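You operate a simulated robot arm through the tools that you are given. There is no shell and no other tool. Be economical: measure what you need, move in short steps, check, and stop when the job is done.

The job below is to be done with a simulated two-armed robot. You get a single attempt, and the scene is never put back.

## Task
Oil the board press, wipe the gauge anvil and sweep the press bed.
Fine: three strokes of the purple lever; orange rag for the smudge, red brush for the dust, swept toward the aisle; both go back. Set down upright: red brush. What is to be rubbed or washed off counts as gone when no trace of it is left.

It is judged by the outcome, as a careful person would: the job done as asked, and still so three seconds after it is handed in. It fails if anything else is knocked over, pushed out of place, dropped, spilled or broken.

## Robot
Two 6-joint arms with two-finger grippers on one trunk, on a base that drives. Base frame: it is fixed to the floor where the robot stands at the start and does not move with it; the origin is under the middle of the robot, x ahead of it, y to its left, z up; the surface under the hand at the start is at about z = 850. Units: mm, degrees, N and s.
The left shoulder is at the start at [60, 143, 900], the right one opposite. With the tool pointing down near the work surface each hand reaches from about 300 to 720 mm from the robot's upright axis, wherever it stands, measured 20 degrees to its own side. Places, roughly: board dust [500, -300, 900]; oil point on the press post [700, 100, 1000]; press oiler lever [700, 200, 900]; smudge on the anvil [500, -700, 900]. Payload 2.45 kg a hand.
Tool frame (each hand has its own): the origin (TCP) lies between the finger pads and is the grasp point; the fingertips stand 26 mm ahead of it; z points along the fingers, y is the line along which they close. The gripper opens to 96 mm. The gripper's body begins 69 mm behind the TCP.
Orientation is told as [roll, pitch, yaw] about the base's x, y, z axes, in that order, counted from this pose: with the fingers straight down and closing along the base's y, the tool's x points along the base's -x, its y along +y and its z along -z.

## Interface
- The arms move only by the tool step_arm. It takes "left_targets", "right_targets" or both (then of equal length, played together; a hand with none holds still); each is a list of rows, each a list of 6 numbers: the shift along the tool's x, y, z in units of 300 mm (1.0 is 300 mm), then the turn, a rotation vector about the tool's x, y, z in units of 180 degrees (1.0 is 180 degrees). In form: [[dx, dy, dz, rx, ry, rz], ...]. A call has 1 to 10 rows; each row is the pose to reach, as a shift and turn from the pose commanded when the call began, along the tool's axes at that moment. "left_grip" and "right_grip" are, for a hand that has rows, the finger opening in cm, from 0 to 9.6, set as the call begins (left out, the last holds). A call with a number of a shift or a turn outside -1 to 1 is refused whole. Each row takes 0.2 s and may step no farther than 50 mm and 8.6 degrees from the row before; otherwise, or with a gripper value out of range, the whole call is refused. A pose out of reach is approached as far as the arm can. The call stops where the force on the tool passes 40 N (or 10 N more than at its start, if that is more) or the arm is blocked; 0.2 s more then pass. Each finger halts on what it meets, pressing with about 41 N; the grip force reading is that of the motor and also rises with nothing between the fingers. The clock runs only during rows and for 0.2 s after the last one: add rows that repeat a pose to give the fingers time. The reply holds the time, the measured pose of the TCP, the force on the tool along the base axes, the opening and the grip force, in the units named above and with some noise, with the torque about the TCP (base axes, N m) and any sound that the robot's microphone picked up, and new pictures: "views" is both (left out), scene, wrist or none (wrist: the cameras of the hands that moved).
- Cameras (640 x 400 px; columns grow to the right, rows downward): "scene" is now at [133.3, -22, 1498.3]; the picture's right is [-0.28, -0.96, 0.00], its down [-0.76, 0.22, -0.61] and it looks along [0.59, -0.17, -0.79] (base axes); focal length 281 px, centre (320, 200). "left" rides on the left gripper at [82, -3, -98] in its tool frame; the picture's right is [0.04, 1.00, 0.00], its down [-0.73, 0.03, -0.68] and it looks along [-0.68, 0.03, 0.73] (tool axes); focal length 256 px, centre (320, 200). "right" rides on the right gripper at [82, 3, -98] in its tool frame; the picture's right is [-0.04, 1.00, 0.00], its down [-0.73, -0.03, -0.68] and it looks along [-0.68, -0.03, 0.73] (tool axes); focal length 256 px, centre (320, 200). There is no depth. A picture from a camera that has moved, and an enlarged one, comes with that camera's place and axes in the base frame and with its lens.
- slide_trunk(by): slides the trunk up (or, below 0, down) by that many mm; the arms and the scene camera ride with it, the base frame stays. It gives what a move gives, with no picture.
- roll_base(legs): drives the robot by 1 to 6 legs, each [ahead, turn to the left] in mm and degrees, along the robot's own axes; the way and the turn of a leg run together, so that a leg with both is an arc; at most 1500 mm and 180 degrees a leg. The arms and the cameras ride along, it lands a little off, and it stops where it bumps. It gives what a move gives, and a new picture of the scene camera.
- turn_head(pan, tilt): turns the head with the scene camera to pan (to the left, within 86 degrees either way) and tilt (down, from -29 to 69), counted from straight ahead of the robot. It gives what a move gives, and a new picture of the scene camera.
- enlarge(camera, box): a new picture of the part [left, top, right, bottom] of that camera's present view, enlarged. The clock stands still meanwhile.
- close_job(): hands the job in; it is judged then, once.

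Work in short steps. Places have to be worked out from the pictures, the camera data and where the tool is seen: move nearer, look again, correct. Check each grasp and each placing, and mend what went wrong. You have 120 turns and 260 pictures in all, those below and enlarged ones among them. Open the grippers and draw the arms clear of the work before you hand the job in, unless the task says otherwise; then end with one line.

The tools are called after "Request:" by a JSON object that holds its "op" and its "data". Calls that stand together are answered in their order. step_arm: Moves the arms, as the interface text tells. Its arguments: {"type":"object","properties":{"left_targets":{"type":"array","items":{"type":"array","items":{"type":"number"}}},"left_grip":{"type":"number"},"right_targets":{"type":"array","items":{"type":"array","items":{"type":"number"}}},"right_grip":{"type":"number"},"views":{"type":"string","enum":["both","scene","wrist","none"]}},"required":[]} The other tools are called the same way: slide_trunk (by) slides the trunk up or down; roll_base (legs) drives the base; turn_head (pan, tilt) turns the head that bears the scene camera; enlarge (camera, box) takes an enlarged picture of a part of a camera's view; close_job () hands the job in.

At the start:

```text
t: 0.0
left_ee_pos: [434.1, -60.8, 1170.6]
left_tool_rot: [-0.1, 0.1, 0.0]
left_force: [-0.8, 0.1, -0.6]
left_ft_torque: [-0.02, 0.02, -0.02]
left_grip_width: 95.9
left_grip_force: 0.1
right_ee_pos: [344.6, -370.0, 1201.1]
right_tool_rot: [0.0, 0.0, 0.0]
right_force: [-0.8, -0.1, -0.7]
right_ft_torque: [0.01, 0.03, 0.0]
right_grip_width: 96.0
right_grip_force: 0.1
trunk travel left (down, up): [-525.0, 65.0]
robot x, y, heading: [-0.4, -1.0, -0.1]
head pan, tilt: [-16.3, 52.2]
```

scene: 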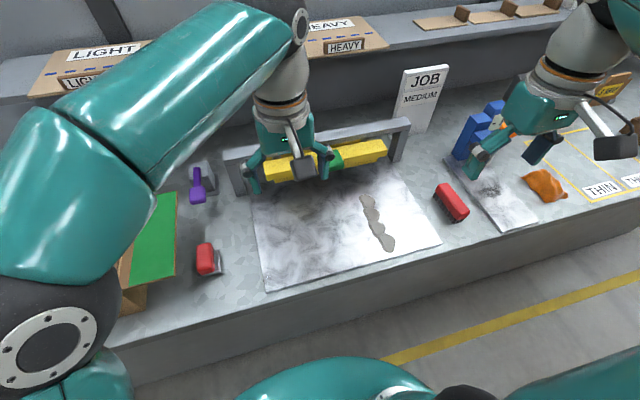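
right: 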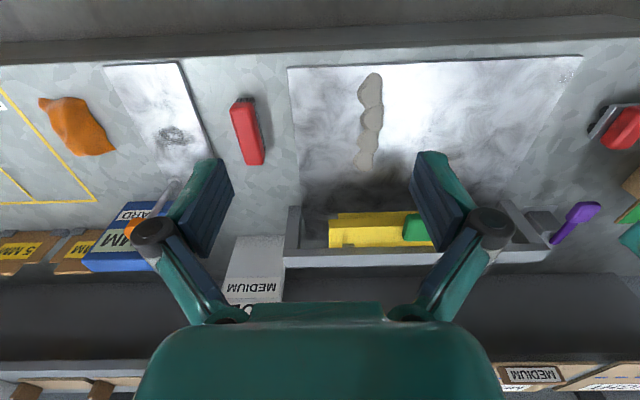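
left: 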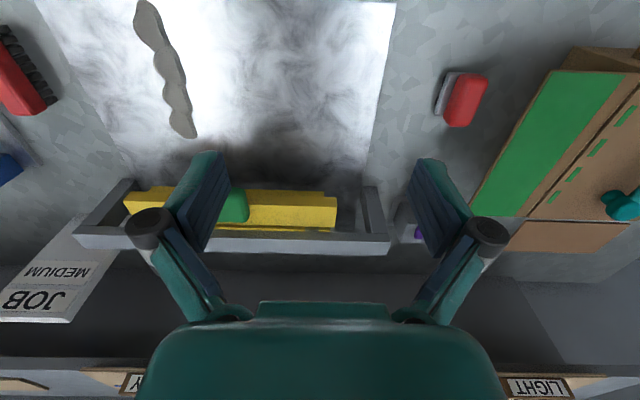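

The pictures show the bench with press bed, dust, brush, gauge, rag and purple lever. I enlarge the key areas to learn details.

Request:
{"op": "enlarge", "data": {"camera": "scene", "box": [160, 120, 280, 290]}}

Request:
{"op": "enlarge", "data": {"camera": "scene", "box": [400, 80, 640, 240]}}

```text
2.35 times, centred on (220, 205) of scene
camera zoom: at [133.3, -22.0, 1498.3], right [-0.28, -0.96, 0.0], down [-0.76, 0.22, -0.61], along [0.59, -0.17, -0.79], focal length 660 px, centre (555, 188)
```

zoom: 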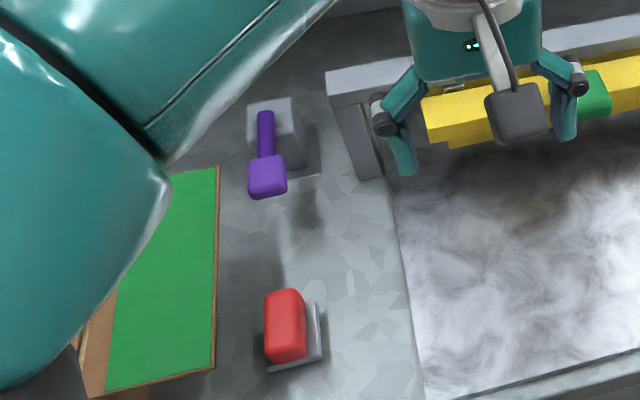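

```text
2.50 times, centred on (520, 160) of scene
camera zoom: at [133.3, -22.0, 1498.3], right [-0.28, -0.96, 0.0], down [-0.76, 0.22, -0.61], along [0.59, -0.17, -0.79], focal length 701 px, centre (-180, 300)
```

zoom: 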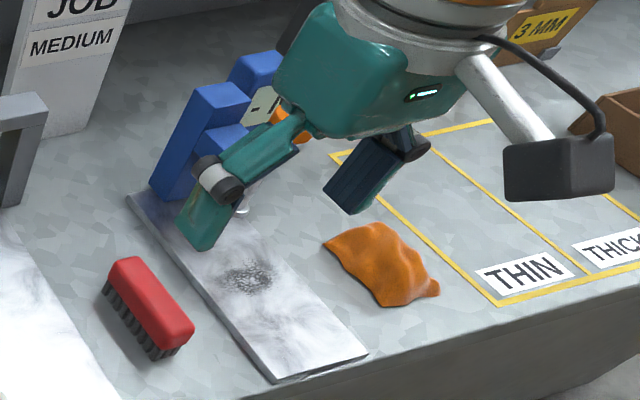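

Estimates: brush [478,-500,890], rag [470,-825,860], smudge [496,-660], dust x 390–580 at y≈-290, lever knob ≈[672,158,925]. I move the left hand closer to the lever, high up, to look at it.

Request:
{"op": "step_arm", "data": {"left_targets": [[-0.06, 0.12, 0, 0, 0, 0], [-0.12, 0.24, 0, 0, 0, 0], [-0.18, 0.36, 0, 0, 0, 0], [-0.24, 0.49, 0.03, 0, 0, 0], [-0.3, 0.61, 0.08, 0, 0, 0], [-0.353, 0.737, 0.15, 0, 0, 0], [-0.353, 0.737, 0.15, 0, 0, 0]], "left_grip": 0}}

```text
t: 1.6
left_ee_pos: [539.5, 159.3, 1126.3]
left_tool_rot: [0.0, 0.0, -0.1]
left_force: [-0.8, -0.1, 0.1]
left_ft_torque: [0.0, 0.02, 0.0]
left_grip_width: 0.2
left_grip_force: 28.4
right_ee_pos: [345.9, -370.9, 1202.5]
right_tool_rot: [0.0, 0.0, 0.0]
right_force: [-1.1, -0.7, 0.1]
right_ft_torque: [0.03, -0.01, 0.0]
right_grip_width: 95.9
right_grip_force: 0.0
trunk travel left (down, up): [-525.0, 65.0]
robot x, y, heading: [3.8, 1.2, 0.0]
head pan, tilt: [-16.3, 52.2]
camera scene: at [132.9, -22.7, 1498.3], right [-0.28, -0.96, 0.0], down [-0.76, 0.22, -0.61], along [0.59, -0.17, -0.79], focal length 281 px, centre (320, 200)
camera left: at [457.9, 155.7, 1224.5], right [-0.04, 1.0, 0.0], down [0.73, 0.03, 0.68], along [0.68, 0.03, -0.73], focal length 256 px, centre (320, 200)
```

scene: 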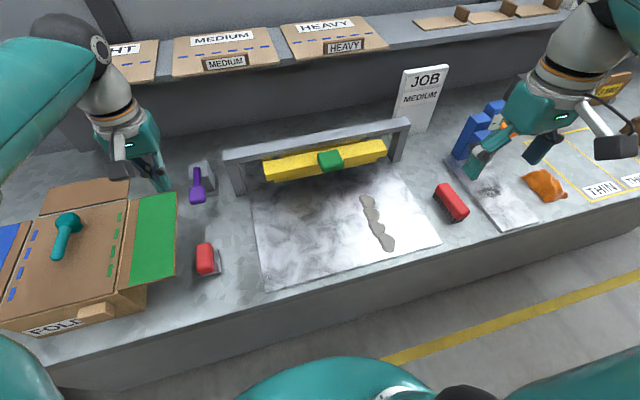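
left: 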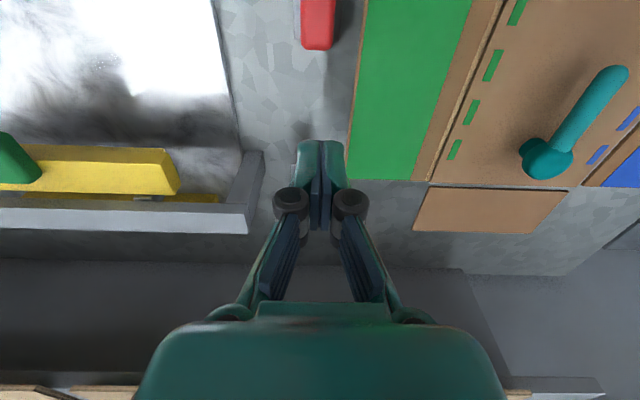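

The lever is hidden behind the fingers in the wrist view, so it sits at about y=158. I zoom the scene view on it.

Request:
{"op": "enlarge", "data": {"camera": "scene", "box": [140, 130, 260, 210]}}

Request:
{"op": "enlarge", "data": {"camera": "scene", "box": [340, 170, 460, 260]}}

```text
5.00 times, centred on (200, 170) of scene
camera zoom: at [132.9, -22.7, 1498.3], right [-0.28, -0.96, 0.0], down [-0.76, 0.22, -0.61], along [0.59, -0.17, -0.79], focal length 1403 px, centre (920, 350)
```

zoom: 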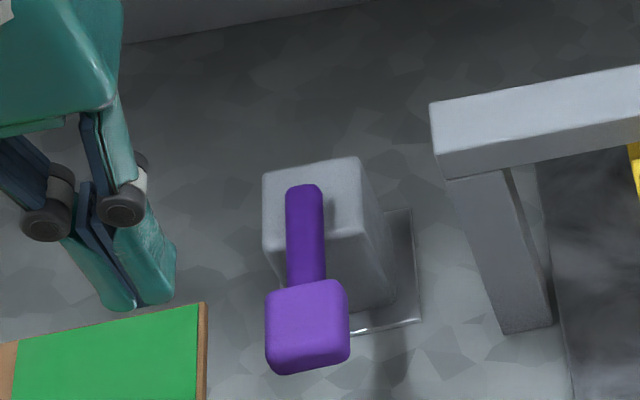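

```text
4.44 times, centred on (400, 215) of scene
camera zoom: at [132.9, -22.7, 1498.3], right [-0.28, -0.96, 0.0], down [-0.76, 0.22, -0.61], along [0.59, -0.17, -0.79], focal length 1247 px, centre (-36, 133)
```

zoom: 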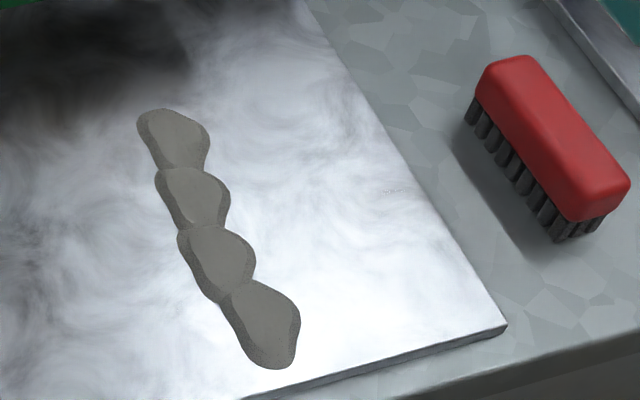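

I shift the left hand sideways to see the lever unobstructed.

Request:
{"op": "step_arm", "data": {"left_targets": [[0.05, -0.12, 0.04, 0, 0, 0], [0.1, -0.24, 0.08, 0, 0, 0], [0.1, -0.24, 0.08, 0, 0, 0]], "views": "wrist"}}

```text
t: 2.4
left_ee_pos: [510.3, 88.3, 1102.0]
left_tool_rot: [-0.1, 0.0, 0.0]
left_force: [-0.6, 0.3, -0.7]
left_ft_torque: [-0.01, 0.0, 0.0]
left_grip_width: 0.0
left_grip_force: 28.7
right_ee_pos: [345.9, -369.5, 1202.0]
right_tool_rot: [0.0, 0.0, 0.1]
right_force: [-0.1, 1.1, -0.1]
right_ft_torque: [0.01, -0.01, -0.01]
right_grip_width: 96.1
right_grip_force: 0.1
trunk travel left (down, up): [-525.0, 65.0]
robot x, y, heading: [-0.1, 1.7, -0.1]
head pan, tilt: [-16.3, 52.2]
camera left: at [428.1, 83.4, 1200.1], right [-0.04, 1.0, 0.0], down [0.73, 0.03, 0.68], along [0.68, 0.03, -0.73], focal length 256 px, centre (320, 200)
```

left: 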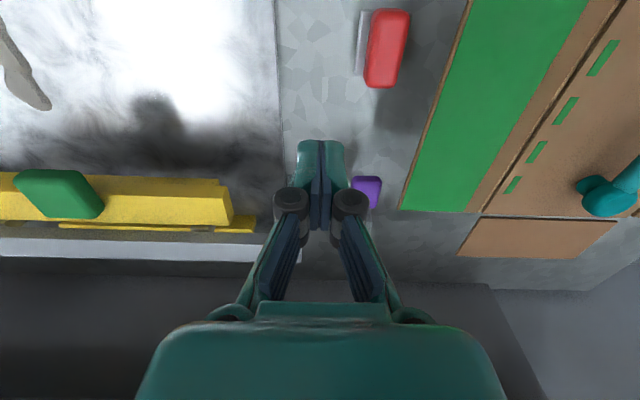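

Triangulation gives the knob at about [656,156,934], about 40 mm wide. I go over it with closed fingers, staying above.

Request:
{"op": "step_arm", "data": {"left_targets": [[-0.13, 0.07, 0.0, 0, 0, 0], [-0.26, 0.14, 0.03, 0, 0, 0], [-0.38, 0.2, 0.1, 0, 0, 0], [-0.46, 0.23, 0.18, 0, 0, 0], [-0.46, 0.23, 0.26, 0, 0, 0], [-0.46, 0.23, 0.26, 0, 0, 0]]}}

Request:
{"op": "enlarge", "data": {"camera": "scene", "box": [140, 130, 260, 210]}}

```text
t: 3.8
left_ee_pos: [649.7, 157.2, 1022.9]
left_tool_rot: [-0.1, 0.1, 0.0]
left_force: [0.6, 0.1, 0.0]
left_ft_torque: [0.01, -0.01, -0.02]
left_grip_width: 0.1
left_grip_force: 27.7
left hand out of reach, approached as far as the arm can: row 4
right_ee_pos: [345.9, -369.8, 1201.5]
right_tool_rot: [0.1, -0.1, 0.0]
right_force: [-0.7, 1.0, 0.2]
right_ft_torque: [-0.02, -0.02, -0.01]
right_grip_width: 96.2
right_grip_force: 0.1
trunk travel left (down, up): [-525.0, 65.0]
robot x, y, heading: [1.1, -2.9, -0.1]
head pan, tilt: [-16.3, 52.2]
camera scene: at [133.5, -22.0, 1498.2], right [-0.28, -0.96, 0.0], down [-0.76, 0.22, -0.61], along [0.59, -0.17, -0.79], focal length 281 px, centre (320, 200)
camera left: at [567.4, 153.1, 1122.1], right [-0.04, 1.0, 0.0], down [0.73, 0.03, 0.68], along [0.68, 0.03, -0.73], focal length 256 px, centre (320, 200)
```

scene: 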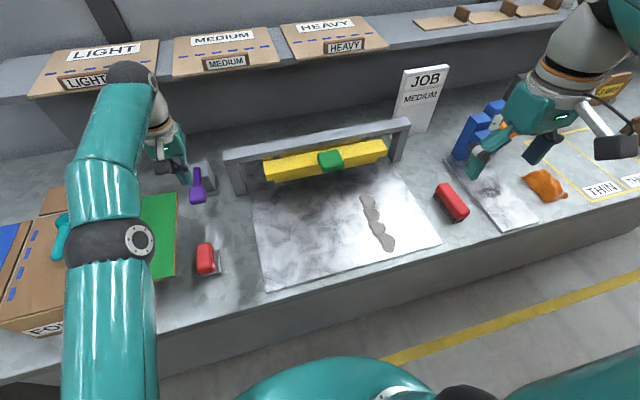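
left: 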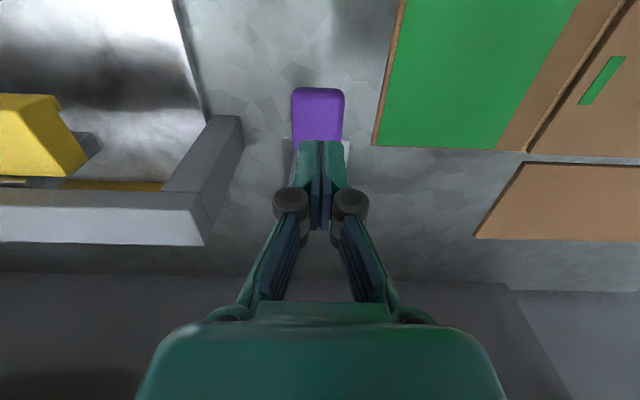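

```text
5.00 times, centred on (200, 170) of scene
camera zoom: at [133.5, -22.0, 1498.2], right [-0.28, -0.96, 0.0], down [-0.76, 0.22, -0.61], along [0.59, -0.17, -0.79], focal length 1403 px, centre (920, 350)
```

zoom: 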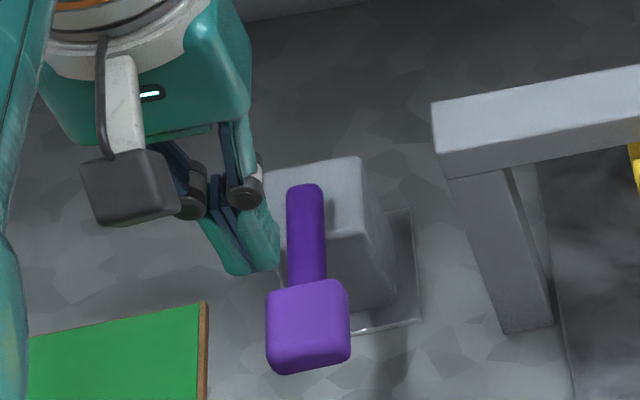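

Fingers are over the knob (knob spans x≈631–675). I press down in small steps watching the force.

Request:
{"op": "step_arm", "data": {"left_targets": [[0, 0, 0.05, 0, 0, 0], [0, 0, 0.1, 0, 0, 0], [0, 0, 0.14, 0, 0, 0], [0, 0, 0.17, 0, 0, 0], [0, 0, 0.2, 0, 0, 0]], "views": "scene"}}

Request:
{"op": "enlarge", "data": {"camera": "scene", "box": [140, 130, 260, 210]}}

```text
t: 5.0
left_ee_pos: [647.7, 157.2, 965.1]
left_tool_rot: [-0.2, 0.0, -0.1]
left_force: [-0.3, -0.6, 3.5]
left_ft_torque: [-0.01, -0.02, -0.02]
left_grip_width: 6.2
left_grip_force: 28.4
right_ee_pos: [345.0, -369.0, 1202.4]
right_tool_rot: [0.0, 0.0, 0.0]
right_force: [0.0, 0.6, 0.6]
right_ft_torque: [-0.02, 0.01, -0.01]
right_grip_width: 95.8
right_grip_force: 0.1
trunk travel left (down, up): [-525.0, 65.0]
robot x, y, heading: [0.6, -3.0, -0.3]
head pan, tilt: [-16.3, 52.2]
camera scene: at [133.1, -22.1, 1498.4], right [-0.28, -0.96, 0.0], down [-0.76, 0.22, -0.61], along [0.59, -0.17, -0.79], focal length 281 px, centre (320, 200)
```

scene: 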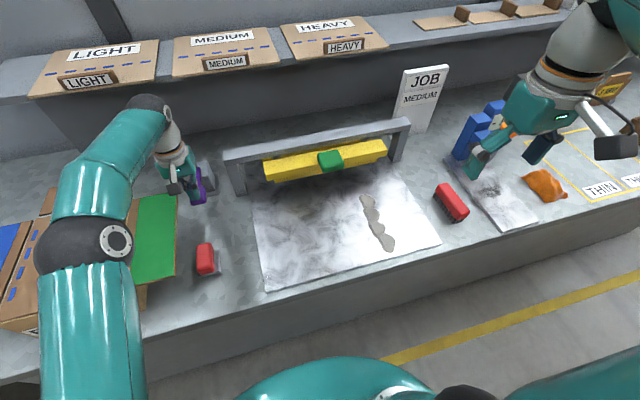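

```text
5.00 times, centred on (200, 170) of scene
camera zoom: at [133.1, -22.1, 1498.4], right [-0.28, -0.96, 0.0], down [-0.76, 0.22, -0.61], along [0.59, -0.17, -0.79], focal length 1403 px, centre (920, 350)
```

zoom: 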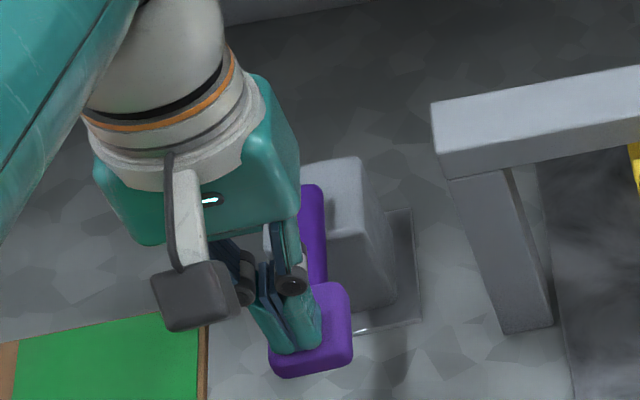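

Contact on the knob (3.5 N), knob starting to move. I continue down to its stop.

Request:
{"op": "step_arm", "data": {"left_targets": [[0, 0, 0.025, 0, 0, 0], [0, 0, 0.05, 0, 0, 0], [0, 0, 0.075, 0, 0, 0], [0, 0, 0.1, 0, 0, 0]], "views": "none"}}

Request:
{"op": "enlarge", "data": {"camera": "scene", "box": [140, 130, 260, 210]}}

```text
t: 6.0
left_ee_pos: [648.9, 159.4, 937.7]
left_tool_rot: [0.0, -0.5, 0.0]
left_force: [2.0, 0.0, 17.7]
left_ft_torque: [-0.01, -0.28, 0.0]
left_grip_width: 5.9
left_grip_force: 28.1
right_ee_pos: [345.1, -370.9, 1203.3]
right_tool_rot: [-0.1, -0.1, 0.0]
right_force: [0.3, -0.5, 0.7]
right_ft_torque: [0.02, -0.02, -0.02]
right_grip_width: 96.0
right_grip_force: 0.0
trunk travel left (down, up): [-525.0, 65.0]
robot x, y, heading: [-2.0, 0.0, 0.0]
head pan, tilt: [-16.3, 52.2]
```

```text
5.00 times, centred on (200, 170) of scene
camera zoom: at [131.6, -22.5, 1498.7], right [-0.28, -0.96, 0.0], down [-0.76, 0.22, -0.61], along [0.59, -0.17, -0.79], focal length 1403 px, centre (920, 350)
```

zoom: 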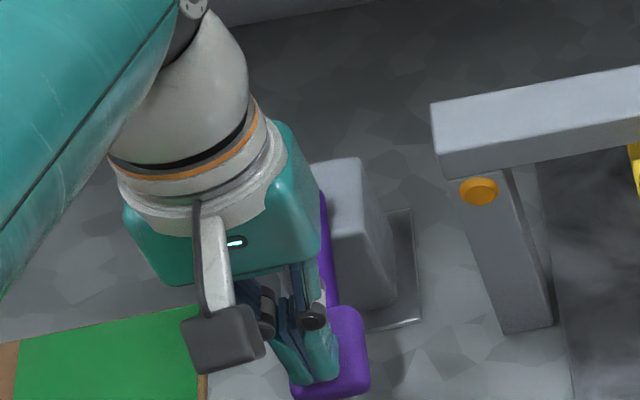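

An amber oil bead appeared on the post: stroke one registered. I lift off fully so the lever returns, and check.

Request:
{"op": "step_arm", "data": {"left_targets": [[0, 0, -0.06, 0, 0, 0], [0, 0, -0.12, 0, 0, 0], [0, 0, -0.18, 0, 0, 0], [0, 0, -0.2, 0, 0, 0]], "views": "none"}}

Request:
{"op": "enlarge", "data": {"camera": "scene", "box": [140, 130, 260, 210]}}

```text
t: 7.0
left_ee_pos: [647.7, 156.8, 993.4]
left_tool_rot: [-0.1, 0.1, -0.2]
left_force: [0.6, -0.9, 0.3]
left_ft_torque: [-0.01, 0.0, 0.01]
left_grip_width: 0.1
left_grip_force: 28.5
right_ee_pos: [346.0, -369.5, 1201.7]
right_tool_rot: [-0.1, -0.1, 0.0]
right_force: [-0.4, 0.1, -0.5]
right_ft_torque: [0.0, 0.02, -0.04]
right_grip_width: 96.0
right_grip_force: 0.0
trunk travel left (down, up): [-525.0, 65.0]
robot x, y, heading: [1.9, -0.4, -0.1]
head pan, tilt: [-16.3, 52.2]
```

```text
5.00 times, centred on (200, 170) of scene
camera zoom: at [133.8, -21.9, 1498.2], right [-0.28, -0.96, 0.0], down [-0.76, 0.22, -0.61], along [0.59, -0.17, -0.79], focal length 1403 px, centre (920, 350)
```

zoom: 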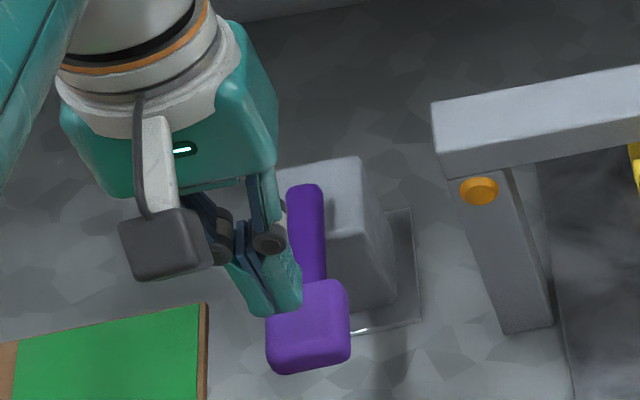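

The lever has sprung back fully. Second stroke: down 57 mm, with the same end depth, then up.

Request:
{"op": "step_arm", "data": {"left_targets": [[0, 0, 0.06, 0, 0, 0], [0, 0, 0.1, 0, 0, 0], [0, 0, 0.125, 0, 0, 0], [0, 0, 0.15, 0, 0, 0], [0, 0, 0.175, 0, 0, 0], [0, 0, 0.2, 0, 0, 0]], "views": "none"}}

Request:
{"op": "enlarge", "data": {"camera": "scene", "box": [140, 130, 260, 210]}}

Request:
{"op": "step_arm", "data": {"left_targets": [[0, 0, -0.06, 0, 0, 0], [0, 0, -0.12, 0, 0, 0], [0, 0, -0.18, 0, 0, 0], [0, 0, -0.2, 0, 0, 0]], "views": "none"}}

Request:
{"op": "enlarge", "data": {"camera": "scene", "box": [140, 130, 260, 210]}}

```text
t: 8.4
left_ee_pos: [648.5, 157.1, 937.2]
left_tool_rot: [-0.1, -0.4, 0.0]
left_force: [1.7, 0.6, 19.0]
left_ft_torque: [0.04, -0.3, 0.0]
left_grip_width: 6.2
left_grip_force: 28.5
right_ee_pos: [344.2, -369.1, 1202.5]
right_tool_rot: [0.0, 0.0, 0.0]
right_force: [-0.3, -0.3, 0.6]
right_ft_torque: [-0.01, 0.01, 0.02]
right_grip_width: 96.2
right_grip_force: 0.0
trunk travel left (down, up): [-525.0, 65.0]
robot x, y, heading: [2.3, -0.5, 0.0]
head pan, tilt: [-16.3, 52.2]
```

```text
5.00 times, centred on (200, 170) of scene
camera zoom: at [131.3, -22.5, 1498.8], right [-0.28, -0.96, 0.0], down [-0.76, 0.22, -0.61], along [0.59, -0.17, -0.79], focal length 1403 px, centre (920, 350)
```

zoom: 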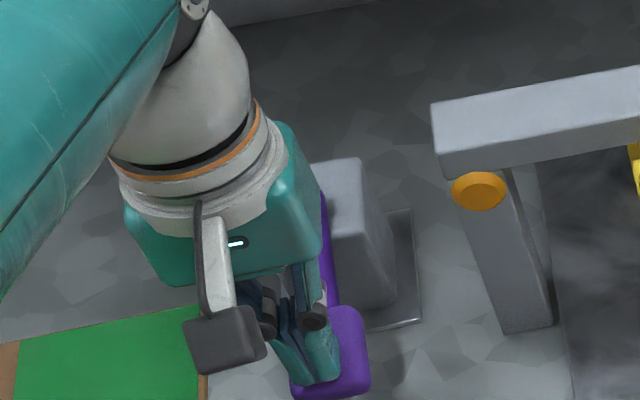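

```text
t: 9.4
left_ee_pos: [648.0, 156.6, 992.5]
left_tool_rot: [-0.2, 0.1, -0.1]
left_force: [-0.5, 0.6, -0.6]
left_ft_torque: [-0.01, -0.03, -0.02]
left_grip_width: 0.1
left_grip_force: 28.6
right_ee_pos: [346.2, -369.2, 1202.5]
right_tool_rot: [0.0, 0.1, -0.1]
right_force: [0.3, -0.2, 0.4]
right_ft_torque: [-0.02, 0.02, -0.02]
right_grip_width: 96.0
right_grip_force: 0.0
trunk travel left (down, up): [-525.0, 65.0]
robot x, y, heading: [1.5, -1.5, -0.1]
head pan, tilt: [-16.3, 52.2]
```

```text
5.00 times, centred on (200, 170) of scene
camera zoom: at [133.8, -21.9, 1498.2], right [-0.28, -0.96, 0.0], down [-0.76, 0.22, -0.61], along [0.59, -0.17, -0.79], focal length 1403 px, centre (920, 350)
```

zoom: 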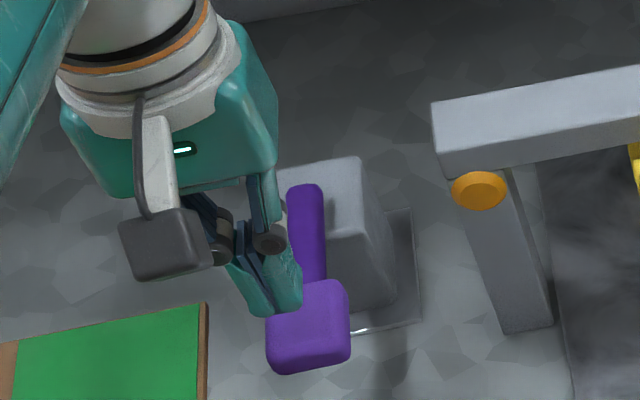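

The bead grew: stroke two done. Third and last stroke, identical.

Request:
{"op": "step_arm", "data": {"left_targets": [[0, 0, 0.06, 0, 0, 0], [0, 0, 0.1, 0, 0, 0], [0, 0, 0.125, 0, 0, 0], [0, 0, 0.15, 0, 0, 0], [0, 0, 0.175, 0, 0, 0], [0, 0, 0.2, 0, 0, 0]], "views": "none"}}

Request:
{"op": "step_arm", "data": {"left_targets": [[0, 0, -0.06, 0, 0, 0], [0, 0, -0.12, 0, 0, 0], [0, 0, -0.2, 0, 0, 0], [0, 0, -0.35, 0, 0, 0], [0.1, 0, -0.45, 0, 0, 0], [0.25, 0, -0.5, 0, 0, 0], [0.4, 0, -0.55, 0, 0, 0], [0.54, 0, -0.6, 0, 0, 0]], "views": "none"}}

Request:
{"op": "enlarge", "data": {"camera": "scene", "box": [140, 130, 260, 210]}}

```text
t: 10.8
left_ee_pos: [648.9, 157.5, 938.1]
left_tool_rot: [-0.2, -0.4, 0.0]
left_force: [2.0, 0.3, 18.9]
left_ft_torque: [-0.01, -0.27, -0.02]
left_grip_width: 6.2
left_grip_force: 28.5
right_ee_pos: [344.3, -370.7, 1202.2]
right_tool_rot: [0.1, -0.1, -0.1]
right_force: [-1.0, 0.8, 0.1]
right_ft_torque: [0.03, 0.04, 0.02]
right_grip_width: 96.0
right_grip_force: 0.1
trunk travel left (down, up): [-525.0, 65.0]
robot x, y, heading: [1.1, 4.6, -0.1]
head pan, tilt: [-16.3, 52.2]
```

```text
t: 12.6
left_ee_pos: [483.4, 157.3, 1114.2]
left_tool_rot: [-0.2, 0.0, 0.0]
left_force: [0.6, 0.7, -1.0]
left_ft_torque: [-0.01, -0.04, 0.01]
left_grip_width: 0.0
left_grip_force: 28.1
left hand out of reach, approached as far as the arm can: row 4
right_ee_pos: [345.1, -368.5, 1201.1]
right_tool_rot: [0.0, -0.1, 0.0]
right_force: [-0.7, -0.4, -0.4]
right_ft_torque: [-0.01, 0.0, 0.0]
right_grip_width: 96.1
right_grip_force: 0.1
trunk travel left (down, up): [-525.0, 65.0]
robot x, y, heading: [2.7, -2.4, -0.1]
head pan, tilt: [-16.3, 52.2]
```

```text
5.00 times, centred on (200, 170) of scene
camera zoom: at [131.5, -21.8, 1498.5], right [-0.28, -0.96, 0.0], down [-0.76, 0.22, -0.61], along [0.59, -0.17, -0.79], focal length 1403 px, centre (920, 350)
```

zoom: 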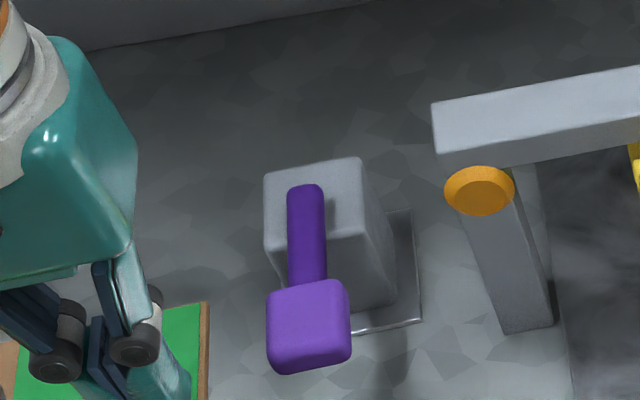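

All three strokes done, lever back up, bead at full size. Next the brush: I bring the right hand above it for a closer view.

Request:
{"op": "step_arm", "data": {"right_targets": [[-0.07, -0.11, 0.1, 0, 0, 0], [-0.14, -0.22, 0.2, 0, 0, 0], [-0.21, -0.33, 0.3, 0, 0, 0], [-0.283, -0.437, 0.4, 0, 0, 0], [-0.283, -0.437, 0.4, 0, 0, 0]]}}

```text
t: 13.8
left_ee_pos: [485.4, 159.1, 1115.8]
left_tool_rot: [-0.1, 0.0, 0.0]
left_force: [-1.1, 0.1, -0.1]
left_ft_torque: [0.01, 0.01, -0.01]
left_grip_width: 0.1
left_grip_force: 28.8
right_ee_pos: [429.2, -501.0, 1081.4]
right_tool_rot: [0.0, 0.1, -0.1]
right_force: [-0.5, -0.5, -0.6]
right_ft_torque: [0.01, -0.03, -0.02]
right_grip_width: 96.1
right_grip_force: 0.1
trunk travel left (down, up): [-525.0, 65.0]
robot x, y, heading: [3.9, -2.5, 0.2]
head pan, tilt: [-16.3, 52.2]
camera scene: at [132.4, -21.4, 1498.4], right [-0.28, -0.96, 0.0], down [-0.76, 0.22, -0.61], along [0.59, -0.17, -0.79], focal length 281 px, centre (320, 200)
camera right: at [346.6, -497.9, 1178.1], right [0.04, 1.0, 0.0], down [0.73, -0.03, 0.68], along [0.68, -0.03, -0.73], focal length 256 px, centre (320, 200)
```

scene: 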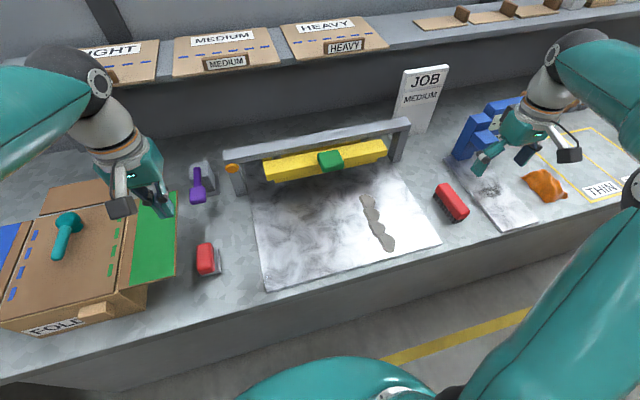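
right: 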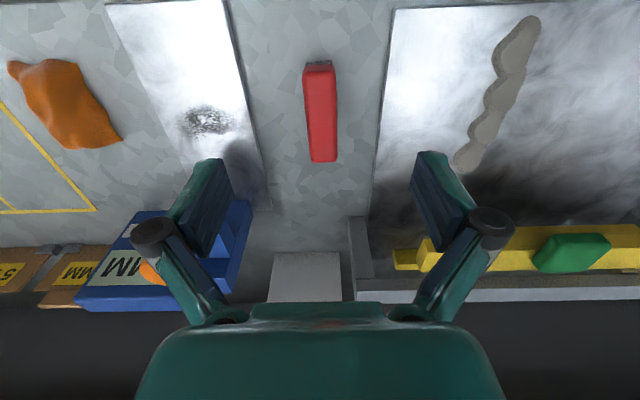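

Brush centre ≈[485,-503], long axis along x, ~112 x 37 mm. I go over it with a 65 mm opening and stop just above.

Request:
{"op": "step_arm", "data": {"right_targets": [[-0.1, -0.003, 0.12, 0, 0, 0], [-0.187, -0.007, 0.25, 0, 0, 0], [-0.187, -0.007, 0.38, 0, 0, 0], [-0.187, -0.007, 0.47, 0, 0, 0], [-0.187, -0.007, 0.47, 0, 0, 0]], "right_grip": 6.5}}

Request:
{"op": "enlarge", "data": {"camera": "scene", "box": [400, 140, 520, 220]}}

```text
t: 15.0
left_ee_pos: [485.4, 158.3, 1115.0]
left_tool_rot: [-0.1, 0.0, 0.0]
left_force: [-0.3, -0.3, 0.3]
left_ft_torque: [0.01, -0.01, 0.0]
left_grip_width: 0.1
left_grip_force: 28.4
right_ee_pos: [486.3, -503.7, 940.5]
right_tool_rot: [0.0, 0.0, 0.0]
right_force: [-0.2, 0.0, 0.4]
right_ft_torque: [0.02, -0.01, 0.01]
right_grip_width: 65.1
right_grip_force: 0.0
trunk travel left (down, up): [-525.0, 65.0]
robot x, y, heading: [-0.3, 1.8, 0.1]
head pan, tilt: [-16.3, 52.2]
camera scene: at [133.2, -21.8, 1498.3], right [-0.28, -0.96, 0.0], down [-0.76, 0.22, -0.61], along [0.59, -0.17, -0.79], focal length 281 px, centre (320, 200)
camera right: at [403.9, -500.0, 1037.9], right [0.04, 1.0, 0.0], down [0.73, -0.03, 0.68], along [0.68, -0.03, -0.73], focal length 256 px, centre (320, 200)
```

scene: 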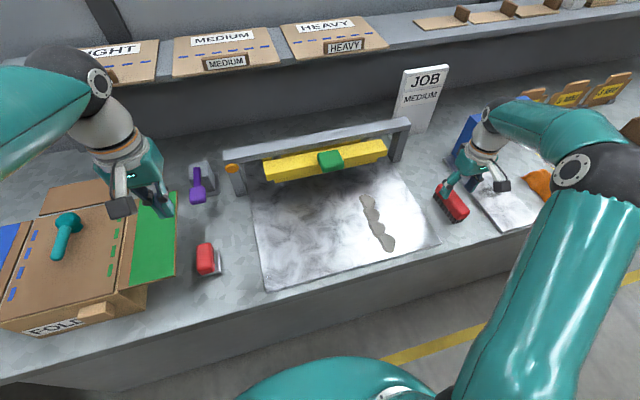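
right: 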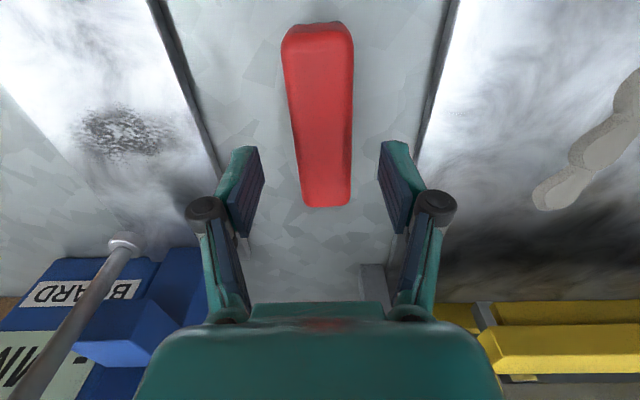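

```text
5.00 times, centred on (460, 180) of scene
camera zoom: at [133.2, -21.8, 1498.3], right [-0.28, -0.96, 0.0], down [-0.76, 0.22, -0.61], along [0.59, -0.17, -0.79], focal length 1403 px, centre (-380, 300)
```

zoom: 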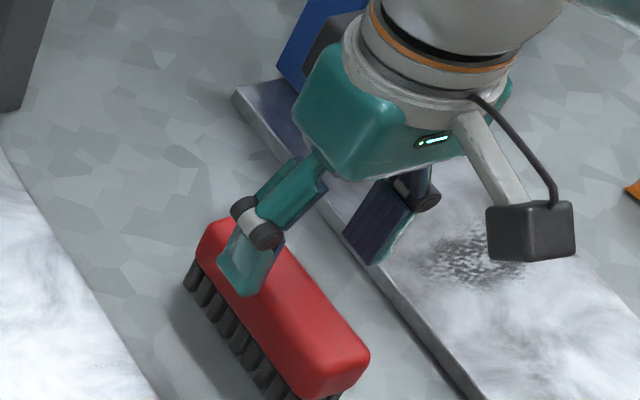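

Aligned. I descend to TCP z≈892 and close on the brush back.

Request:
{"op": "step_arm", "data": {"right_targets": [[0, 0, 0.06, 0, 0, 0], [0, 0, 0.11, 0, 0, 0], [0, 0, 0.16, 0, 0, 0], [0, 0, 0.16, 0, 0, 0]]}}

Request:
{"op": "enlarge", "data": {"camera": "scene", "box": [400, 140, 520, 220]}}

```text
t: 16.0
left_ee_pos: [485.4, 158.2, 1115.0]
left_tool_rot: [0.0, 0.1, 0.0]
left_force: [-0.3, 0.4, 0.1]
left_ft_torque: [-0.01, 0.02, 0.01]
left_grip_width: 0.0
left_grip_force: 28.5
right_ee_pos: [485.8, -502.1, 893.3]
right_tool_rot: [0.1, 0.0, 0.0]
right_force: [0.7, 0.1, -0.3]
right_ft_torque: [-0.03, 0.01, 0.0]
right_grip_width: 65.1
right_grip_force: 0.2
trunk travel left (down, up): [-525.0, 65.0]
robot x, y, heading: [-2.3, -0.1, -0.0]
head pan, tilt: [-16.3, 52.2]
camera scene: at [133.4, -21.9, 1498.3], right [-0.28, -0.96, 0.0], down [-0.76, 0.22, -0.61], along [0.59, -0.17, -0.79], focal length 281 px, centre (320, 200)
camera right: at [404.2, -499.4, 990.3], right [0.04, 1.0, 0.0], down [0.73, -0.03, 0.68], along [0.68, -0.03, -0.73], focal length 256 px, centre (320, 200)
```

scene: 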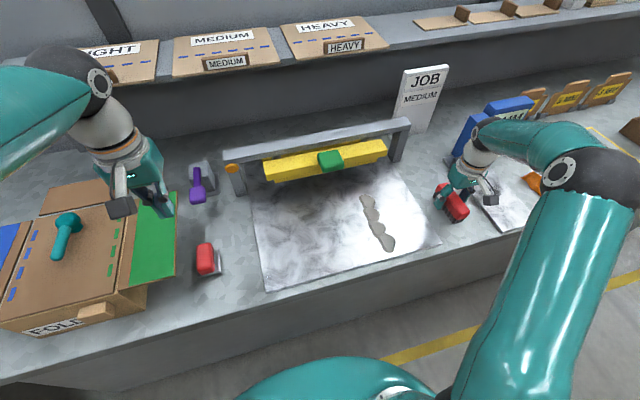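
right: 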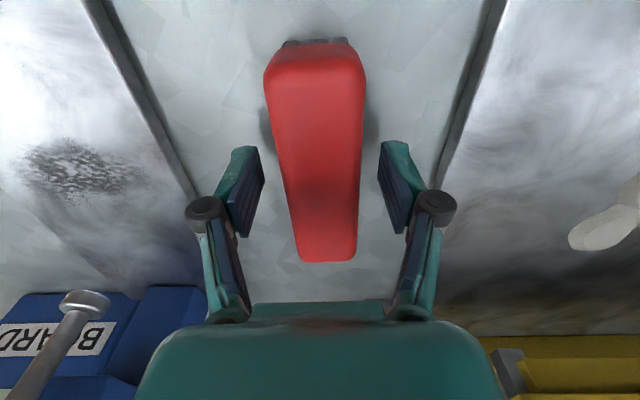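

```text
5.00 times, centred on (460, 180) of scene
camera zoom: at [133.4, -21.9, 1498.3], right [-0.28, -0.96, 0.0], down [-0.76, 0.22, -0.61], along [0.59, -0.17, -0.79], focal length 1403 px, centre (-380, 300)
```

zoom: 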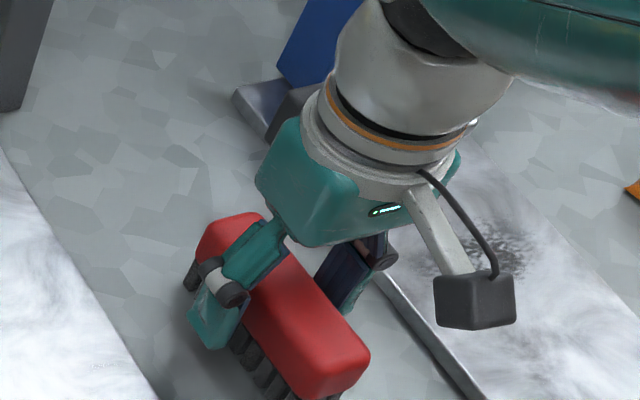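

Fingers straddle the brush. Closing.

Request:
{"op": "step_arm", "data": {"right_targets": [[0, 0, 0, 0, 0, 0], [0, 0, 0, 0, 0, 0], [0, 0, 0, 0, 0, 0], [0, 0, 0, 0, 0, 0]], "right_grip": 0, "views": "wrist"}}

Request:
{"op": "enlarge", "data": {"camera": "scene", "box": [400, 140, 520, 220]}}

```text
t: 17.0
left_ee_pos: [485.9, 157.3, 1115.0]
left_tool_rot: [-0.1, 0.2, 0.0]
left_force: [0.1, -0.9, 0.9]
left_ft_torque: [-0.03, 0.01, -0.01]
left_grip_width: 0.2
left_grip_force: 28.9
right_ee_pos: [486.7, -502.8, 891.9]
right_tool_rot: [0.0, 0.0, -0.1]
right_force: [-0.1, -0.2, 0.7]
right_ft_torque: [0.01, 0.04, 0.01]
right_grip_width: 35.2
right_grip_force: 40.8
trunk travel left (down, up): [-525.0, 65.0]
robot x, y, heading: [1.5, -0.7, -0.3]
head pan, tilt: [-16.3, 52.2]
camera right: at [404.3, -499.5, 990.4], right [0.04, 1.0, 0.0], down [0.73, -0.03, 0.68], along [0.68, -0.03, -0.73], focal length 256 px, centre (320, 200)
```

right: 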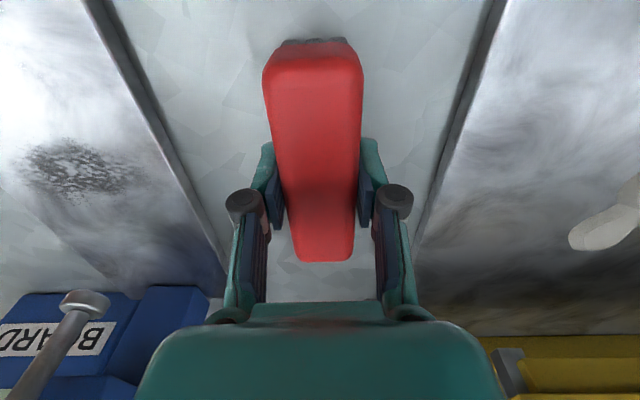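

```text
5.00 times, centred on (460, 180) of scene
camera zoom: at [133.6, -22.0, 1498.3], right [-0.28, -0.96, 0.0], down [-0.76, 0.22, -0.61], along [0.59, -0.17, -0.79], focal length 1403 px, centre (-380, 300)
```

zoom: 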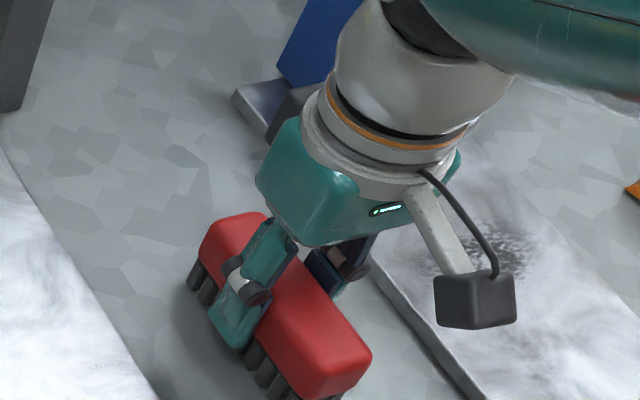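

Brush is gripped (35 mm). I lift it 100 mm and check, then measure the beam and dust from nearer.

Request:
{"op": "step_arm", "data": {"right_targets": [[0, 0, -0.1, 0, 0, 0], [0, 0, -0.2, 0, 0, 0], [0, 0, -0.35, 0, 0, 0], [0.1, 0.12, -0.4, 0, 0, 0], [0.2, 0.24, -0.4, 0, 0, 0], [0.25, 0.36, -0.4, 0, 0, 0], [0.25, 0.48, -0.4, 0, 0, 0], [0.25, 0.6, -0.4, 0, 0, 0], [0.25, 0.7, -0.4, 0, 0, 0], [0.25, 0.7, -0.4, 0, 0, 0]]}}

```text
t: 19.2
left_ee_pos: [485.1, 157.2, 1115.0]
left_tool_rot: [0.0, 0.2, -0.1]
left_force: [-0.3, -0.1, -0.5]
left_ft_torque: [-0.01, 0.01, 0.01]
left_grip_width: 0.0
left_grip_force: 28.9
right_ee_pos: [411.7, -292.1, 1012.0]
right_tool_rot: [0.0, 0.0, 0.0]
right_force: [-0.1, 0.3, -1.1]
right_ft_torque: [0.02, -0.02, 0.0]
right_grip_width: 34.4
right_grip_force: 41.5
trunk travel left (down, up): [-525.0, 65.0]
robot x, y, heading: [2.5, 3.3, 0.0]
head pan, tilt: [-16.3, 52.2]
camera scene: at [133.4, -22.3, 1498.3], right [-0.28, -0.96, 0.0], down [-0.76, 0.22, -0.61], along [0.59, -0.17, -0.79], focal length 281 px, centre (320, 200)
camera right: at [330.1, -288.7, 1110.1], right [0.04, 1.0, 0.0], down [0.73, -0.03, 0.68], along [0.68, -0.03, -0.73], focal length 256 px, centre (320, 200)
```

scene: 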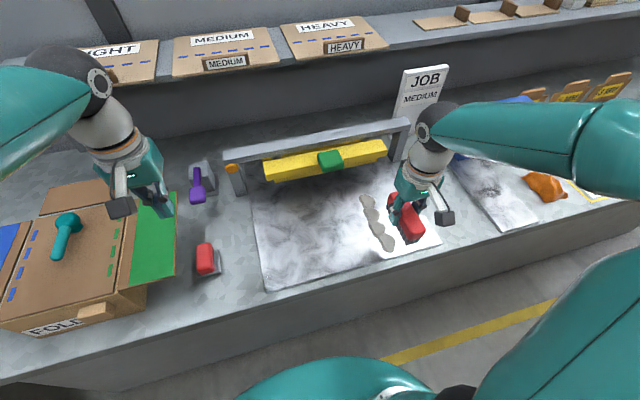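
right: 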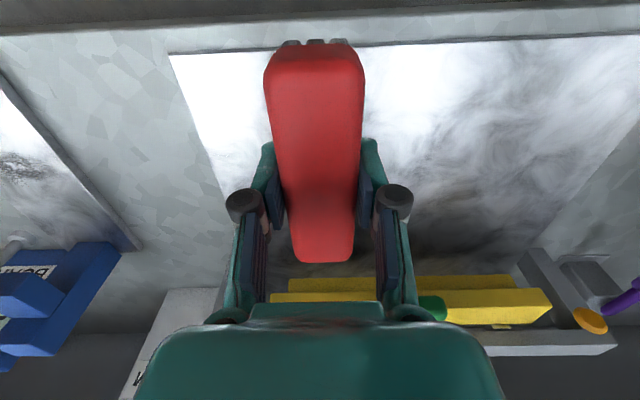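

Brush held firmly. Beam front edge is at about x=627, z=953, so I keep the brush lengthwise (body thin along x) and sweep in strips. I move over the dust's far end and descend to just above the bed.

Request:
{"op": "step_arm", "data": {"right_targets": [[-0.13, 0.007, 0, 0, 0, 0], [-0.26, 0.007, 0, 0, 0, 0], [-0.39, 0.007, 0.06, 0, 0, 0], [-0.494, 0.007, 0.15, 0, 0, 0], [-0.494, 0.007, 0.25, 0, 0, 0], [-0.494, 0.007, 0.31, 0, 0, 0], [-0.494, 0.007, 0.31, 0, 0, 0]]}}

Request:
{"op": "enlarge", "data": {"camera": "scene", "box": [330, 150, 450, 260]}}

```text
t: 20.8
left_ee_pos: [485.7, 158.6, 1115.5]
left_tool_rot: [-0.1, 0.0, 0.0]
left_force: [0.2, 1.0, -0.4]
left_ft_torque: [0.02, -0.01, 0.0]
left_grip_width: 0.0
left_grip_force: 28.4
right_ee_pos: [560.1, -291.2, 919.8]
right_tool_rot: [0.0, 0.0, 0.1]
right_force: [-0.4, -0.4, -0.9]
right_ft_torque: [0.02, -0.01, 0.0]
right_grip_width: 34.6
right_grip_force: 41.1
trunk travel left (down, up): [-525.0, 65.0]
robot x, y, heading: [-0.7, -0.1, -0.0]
head pan, tilt: [-16.3, 52.2]
camera scene: at [133.4, -22.1, 1498.3], right [-0.28, -0.96, 0.0], down [-0.76, 0.22, -0.61], along [0.59, -0.17, -0.79], focal length 281 px, centre (320, 200)
camera right: at [477.7, -288.0, 1017.2], right [0.04, 1.0, 0.0], down [0.73, -0.03, 0.68], along [0.68, -0.03, -0.73], focal length 256 px, centre (320, 200)
```

scene: 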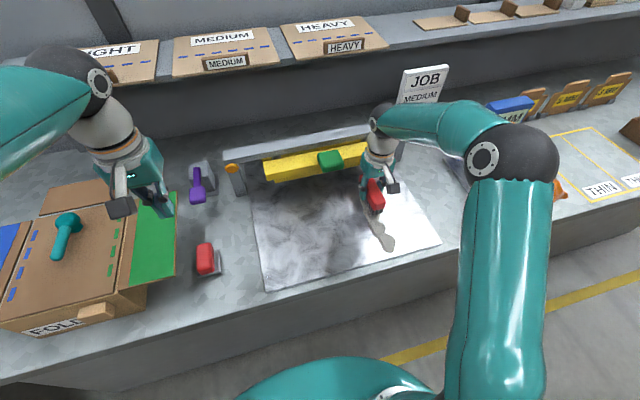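
right: 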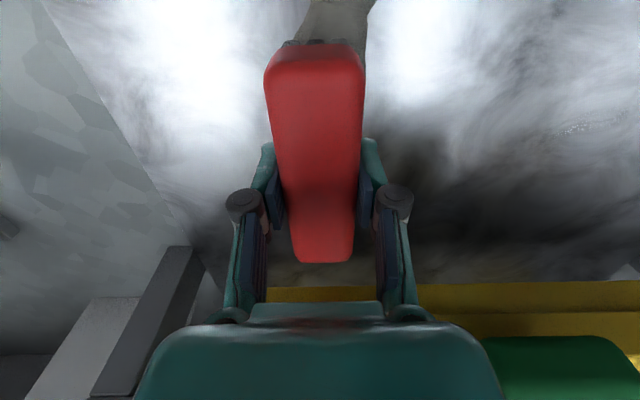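

```text
3.64 times, centred on (390, 205) of scene
camera zoom: at [133.4, -22.1, 1498.3], right [-0.28, -0.96, 0.0], down [-0.76, 0.22, -0.61], along [0.59, -0.17, -0.79], focal length 1020 px, centre (66, 182)
```

zoom: 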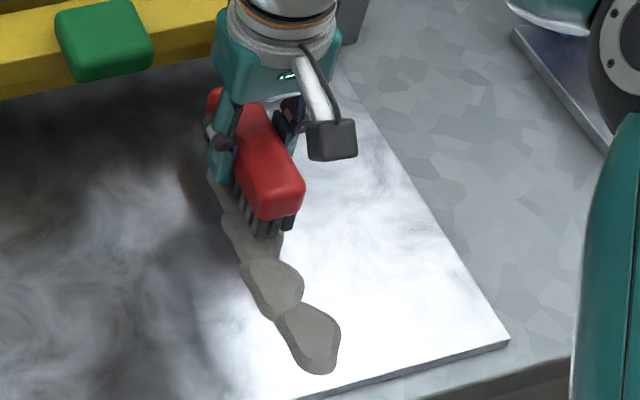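

I lower gently toward the bed, watching for contact.

Request:
{"op": "step_arm", "data": {"right_targets": [[0, 0, 0.03, 0, 0, 0], [0, 0, 0.05, 0, 0, 0], [0, 0, 0.06, 0, 0, 0], [0, 0, 0.07, 0, 0, 0]], "views": "none"}}

Request:
{"op": "enlarge", "data": {"camera": "scene", "box": [330, 150, 450, 260]}}

```text
t: 21.8
left_ee_pos: [482.7, 158.5, 1116.2]
left_tool_rot: [-0.1, -0.1, 0.0]
left_force: [-0.2, 0.2, 0.0]
left_ft_torque: [-0.03, 0.02, -0.01]
left_grip_width: 0.2
left_grip_force: 28.9
right_ee_pos: [558.9, -291.1, 903.8]
right_tool_rot: [-0.1, -0.7, -0.1]
right_force: [-0.3, -4.6, 35.4]
right_ft_torque: [-0.05, 0.78, 0.08]
right_grip_width: 34.6
right_grip_force: 40.7
trunk travel left (down, up): [-525.0, 65.0]
robot x, y, heading: [-0.9, 1.3, 0.1]
head pan, tilt: [-16.3, 52.2]
```

```text
3.64 times, centred on (390, 205) of scene
camera zoom: at [129.8, -20.7, 1499.3], right [-0.28, -0.96, 0.0], down [-0.76, 0.22, -0.62], along [0.59, -0.17, -0.79], focal length 1020 px, centre (66, 182)
```

zoom: 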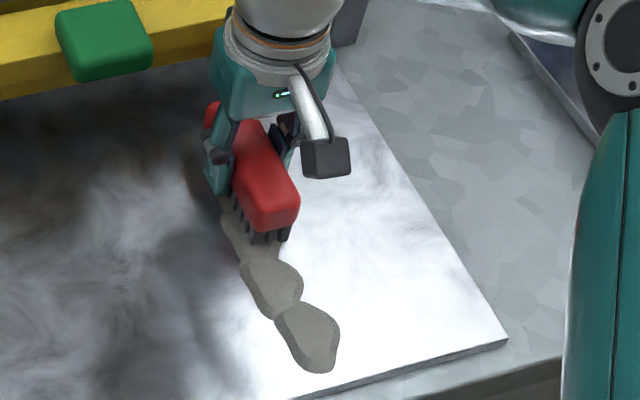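

Bed contact at TCP z≈904.5 (35 N, too firm). I ease to ~8 N and sweep toward −x (aisle) in this strip, ending past the bed edge.

Request:
{"op": "step_arm", "data": {"right_targets": [[0, 0, -0.012, 0, 0, 0], [0.08, 0, -0.012, 0, 0, 0], [0.16, 0, -0.012, 0, 0, 0], [0.24, 0, -0.012, 0, 0, 0], [0.32, 0, -0.012, 0, 0, 0], [0.4, 0, -0.012, 0, 0, 0]], "views": "scene"}}

Request:
{"op": "enlarge", "data": {"camera": "scene", "box": [330, 150, 450, 260]}}

```text
t: 23.2
left_ee_pos: [484.3, 158.8, 1115.6]
left_tool_rot: [-0.1, -0.1, -0.1]
left_force: [-0.3, -0.2, 0.4]
left_ft_torque: [0.0, 0.0, 0.0]
left_grip_width: 0.0
left_grip_force: 27.9
right_ee_pos: [441.8, -291.9, 904.2]
right_tool_rot: [-0.2, -0.4, -0.2]
right_force: [11.3, 0.4, 37.7]
right_ft_torque: [0.07, -0.48, -0.04]
right_grip_width: 34.8
right_grip_force: 41.2
trunk travel left (down, up): [-525.0, 65.0]
robot x, y, heading: [-2.2, 0.3, -0.3]
head pan, tilt: [-16.3, 52.2]
camera scene: at [131.8, -20.4, 1498.6], right [-0.28, -0.96, 0.0], down [-0.76, 0.22, -0.61], along [0.59, -0.17, -0.79], focal length 281 px, centre (320, 200)
```

scene: 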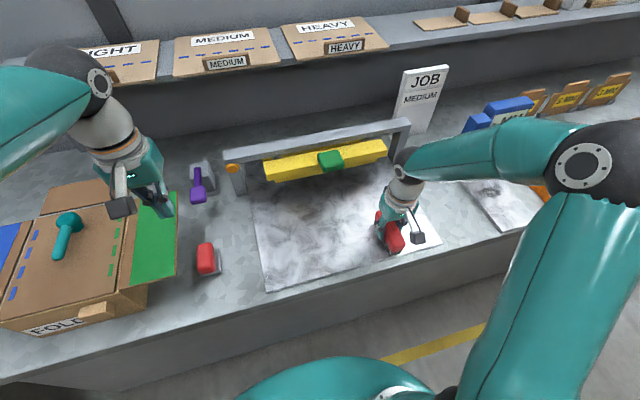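

```text
3.64 times, centred on (390, 205) of scene
camera zoom: at [131.8, -20.4, 1498.6], right [-0.28, -0.96, 0.0], down [-0.76, 0.22, -0.61], along [0.59, -0.17, -0.79], focal length 1020 px, centre (66, 182)
```

zoom: 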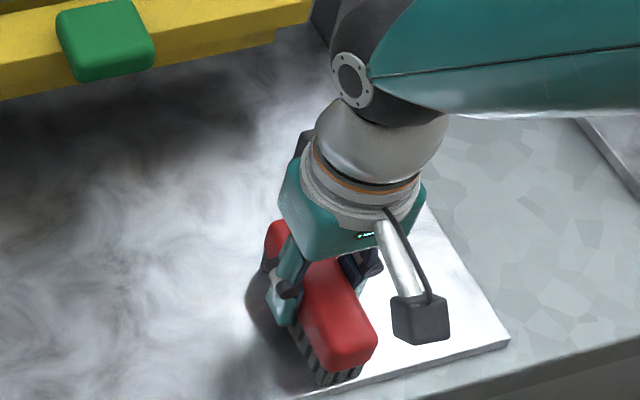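

The swept stretch is clean. Pressing is still high, so I ease a little and finish the stroke past the bench edge side.

Request:
{"op": "step_arm", "data": {"right_targets": [[0.05, 0, -0.008, 0, 0, 0], [0.12, 0, -0.01, 0, 0, 0], [0.19, 0, -0.01, 0, 0, 0], [0.26, 0, -0.01, 0, 0, 0], [0.33, 0, -0.01, 0, 0, 0], [0.38, 0, -0.01, 0, 0, 0], [0.38, 0, -0.2, 0, 0, 0], [0.38, 0, -0.35, 0, 0, 0]]}}

Request:
{"op": "enlarge", "data": {"camera": "scene", "box": [330, 150, 450, 260]}}

```text
refused: row 7 steps farther than a row can; nothing moved
```

```text
3.64 times, centred on (390, 205) of scene
camera zoom: at [131.8, -20.4, 1498.6], right [-0.28, -0.96, 0.0], down [-0.76, 0.22, -0.61], along [0.59, -0.17, -0.79], focal length 1020 px, centre (66, 182)
```

zoom: 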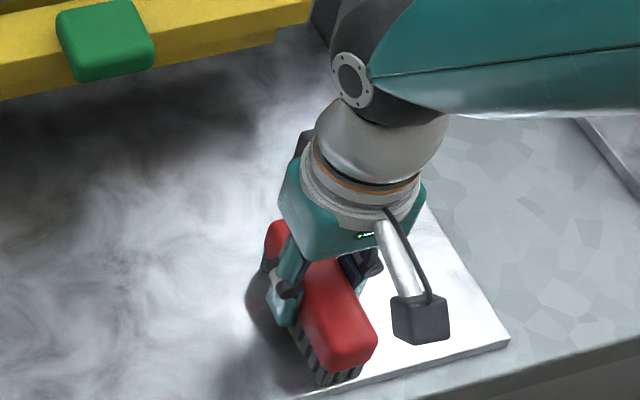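

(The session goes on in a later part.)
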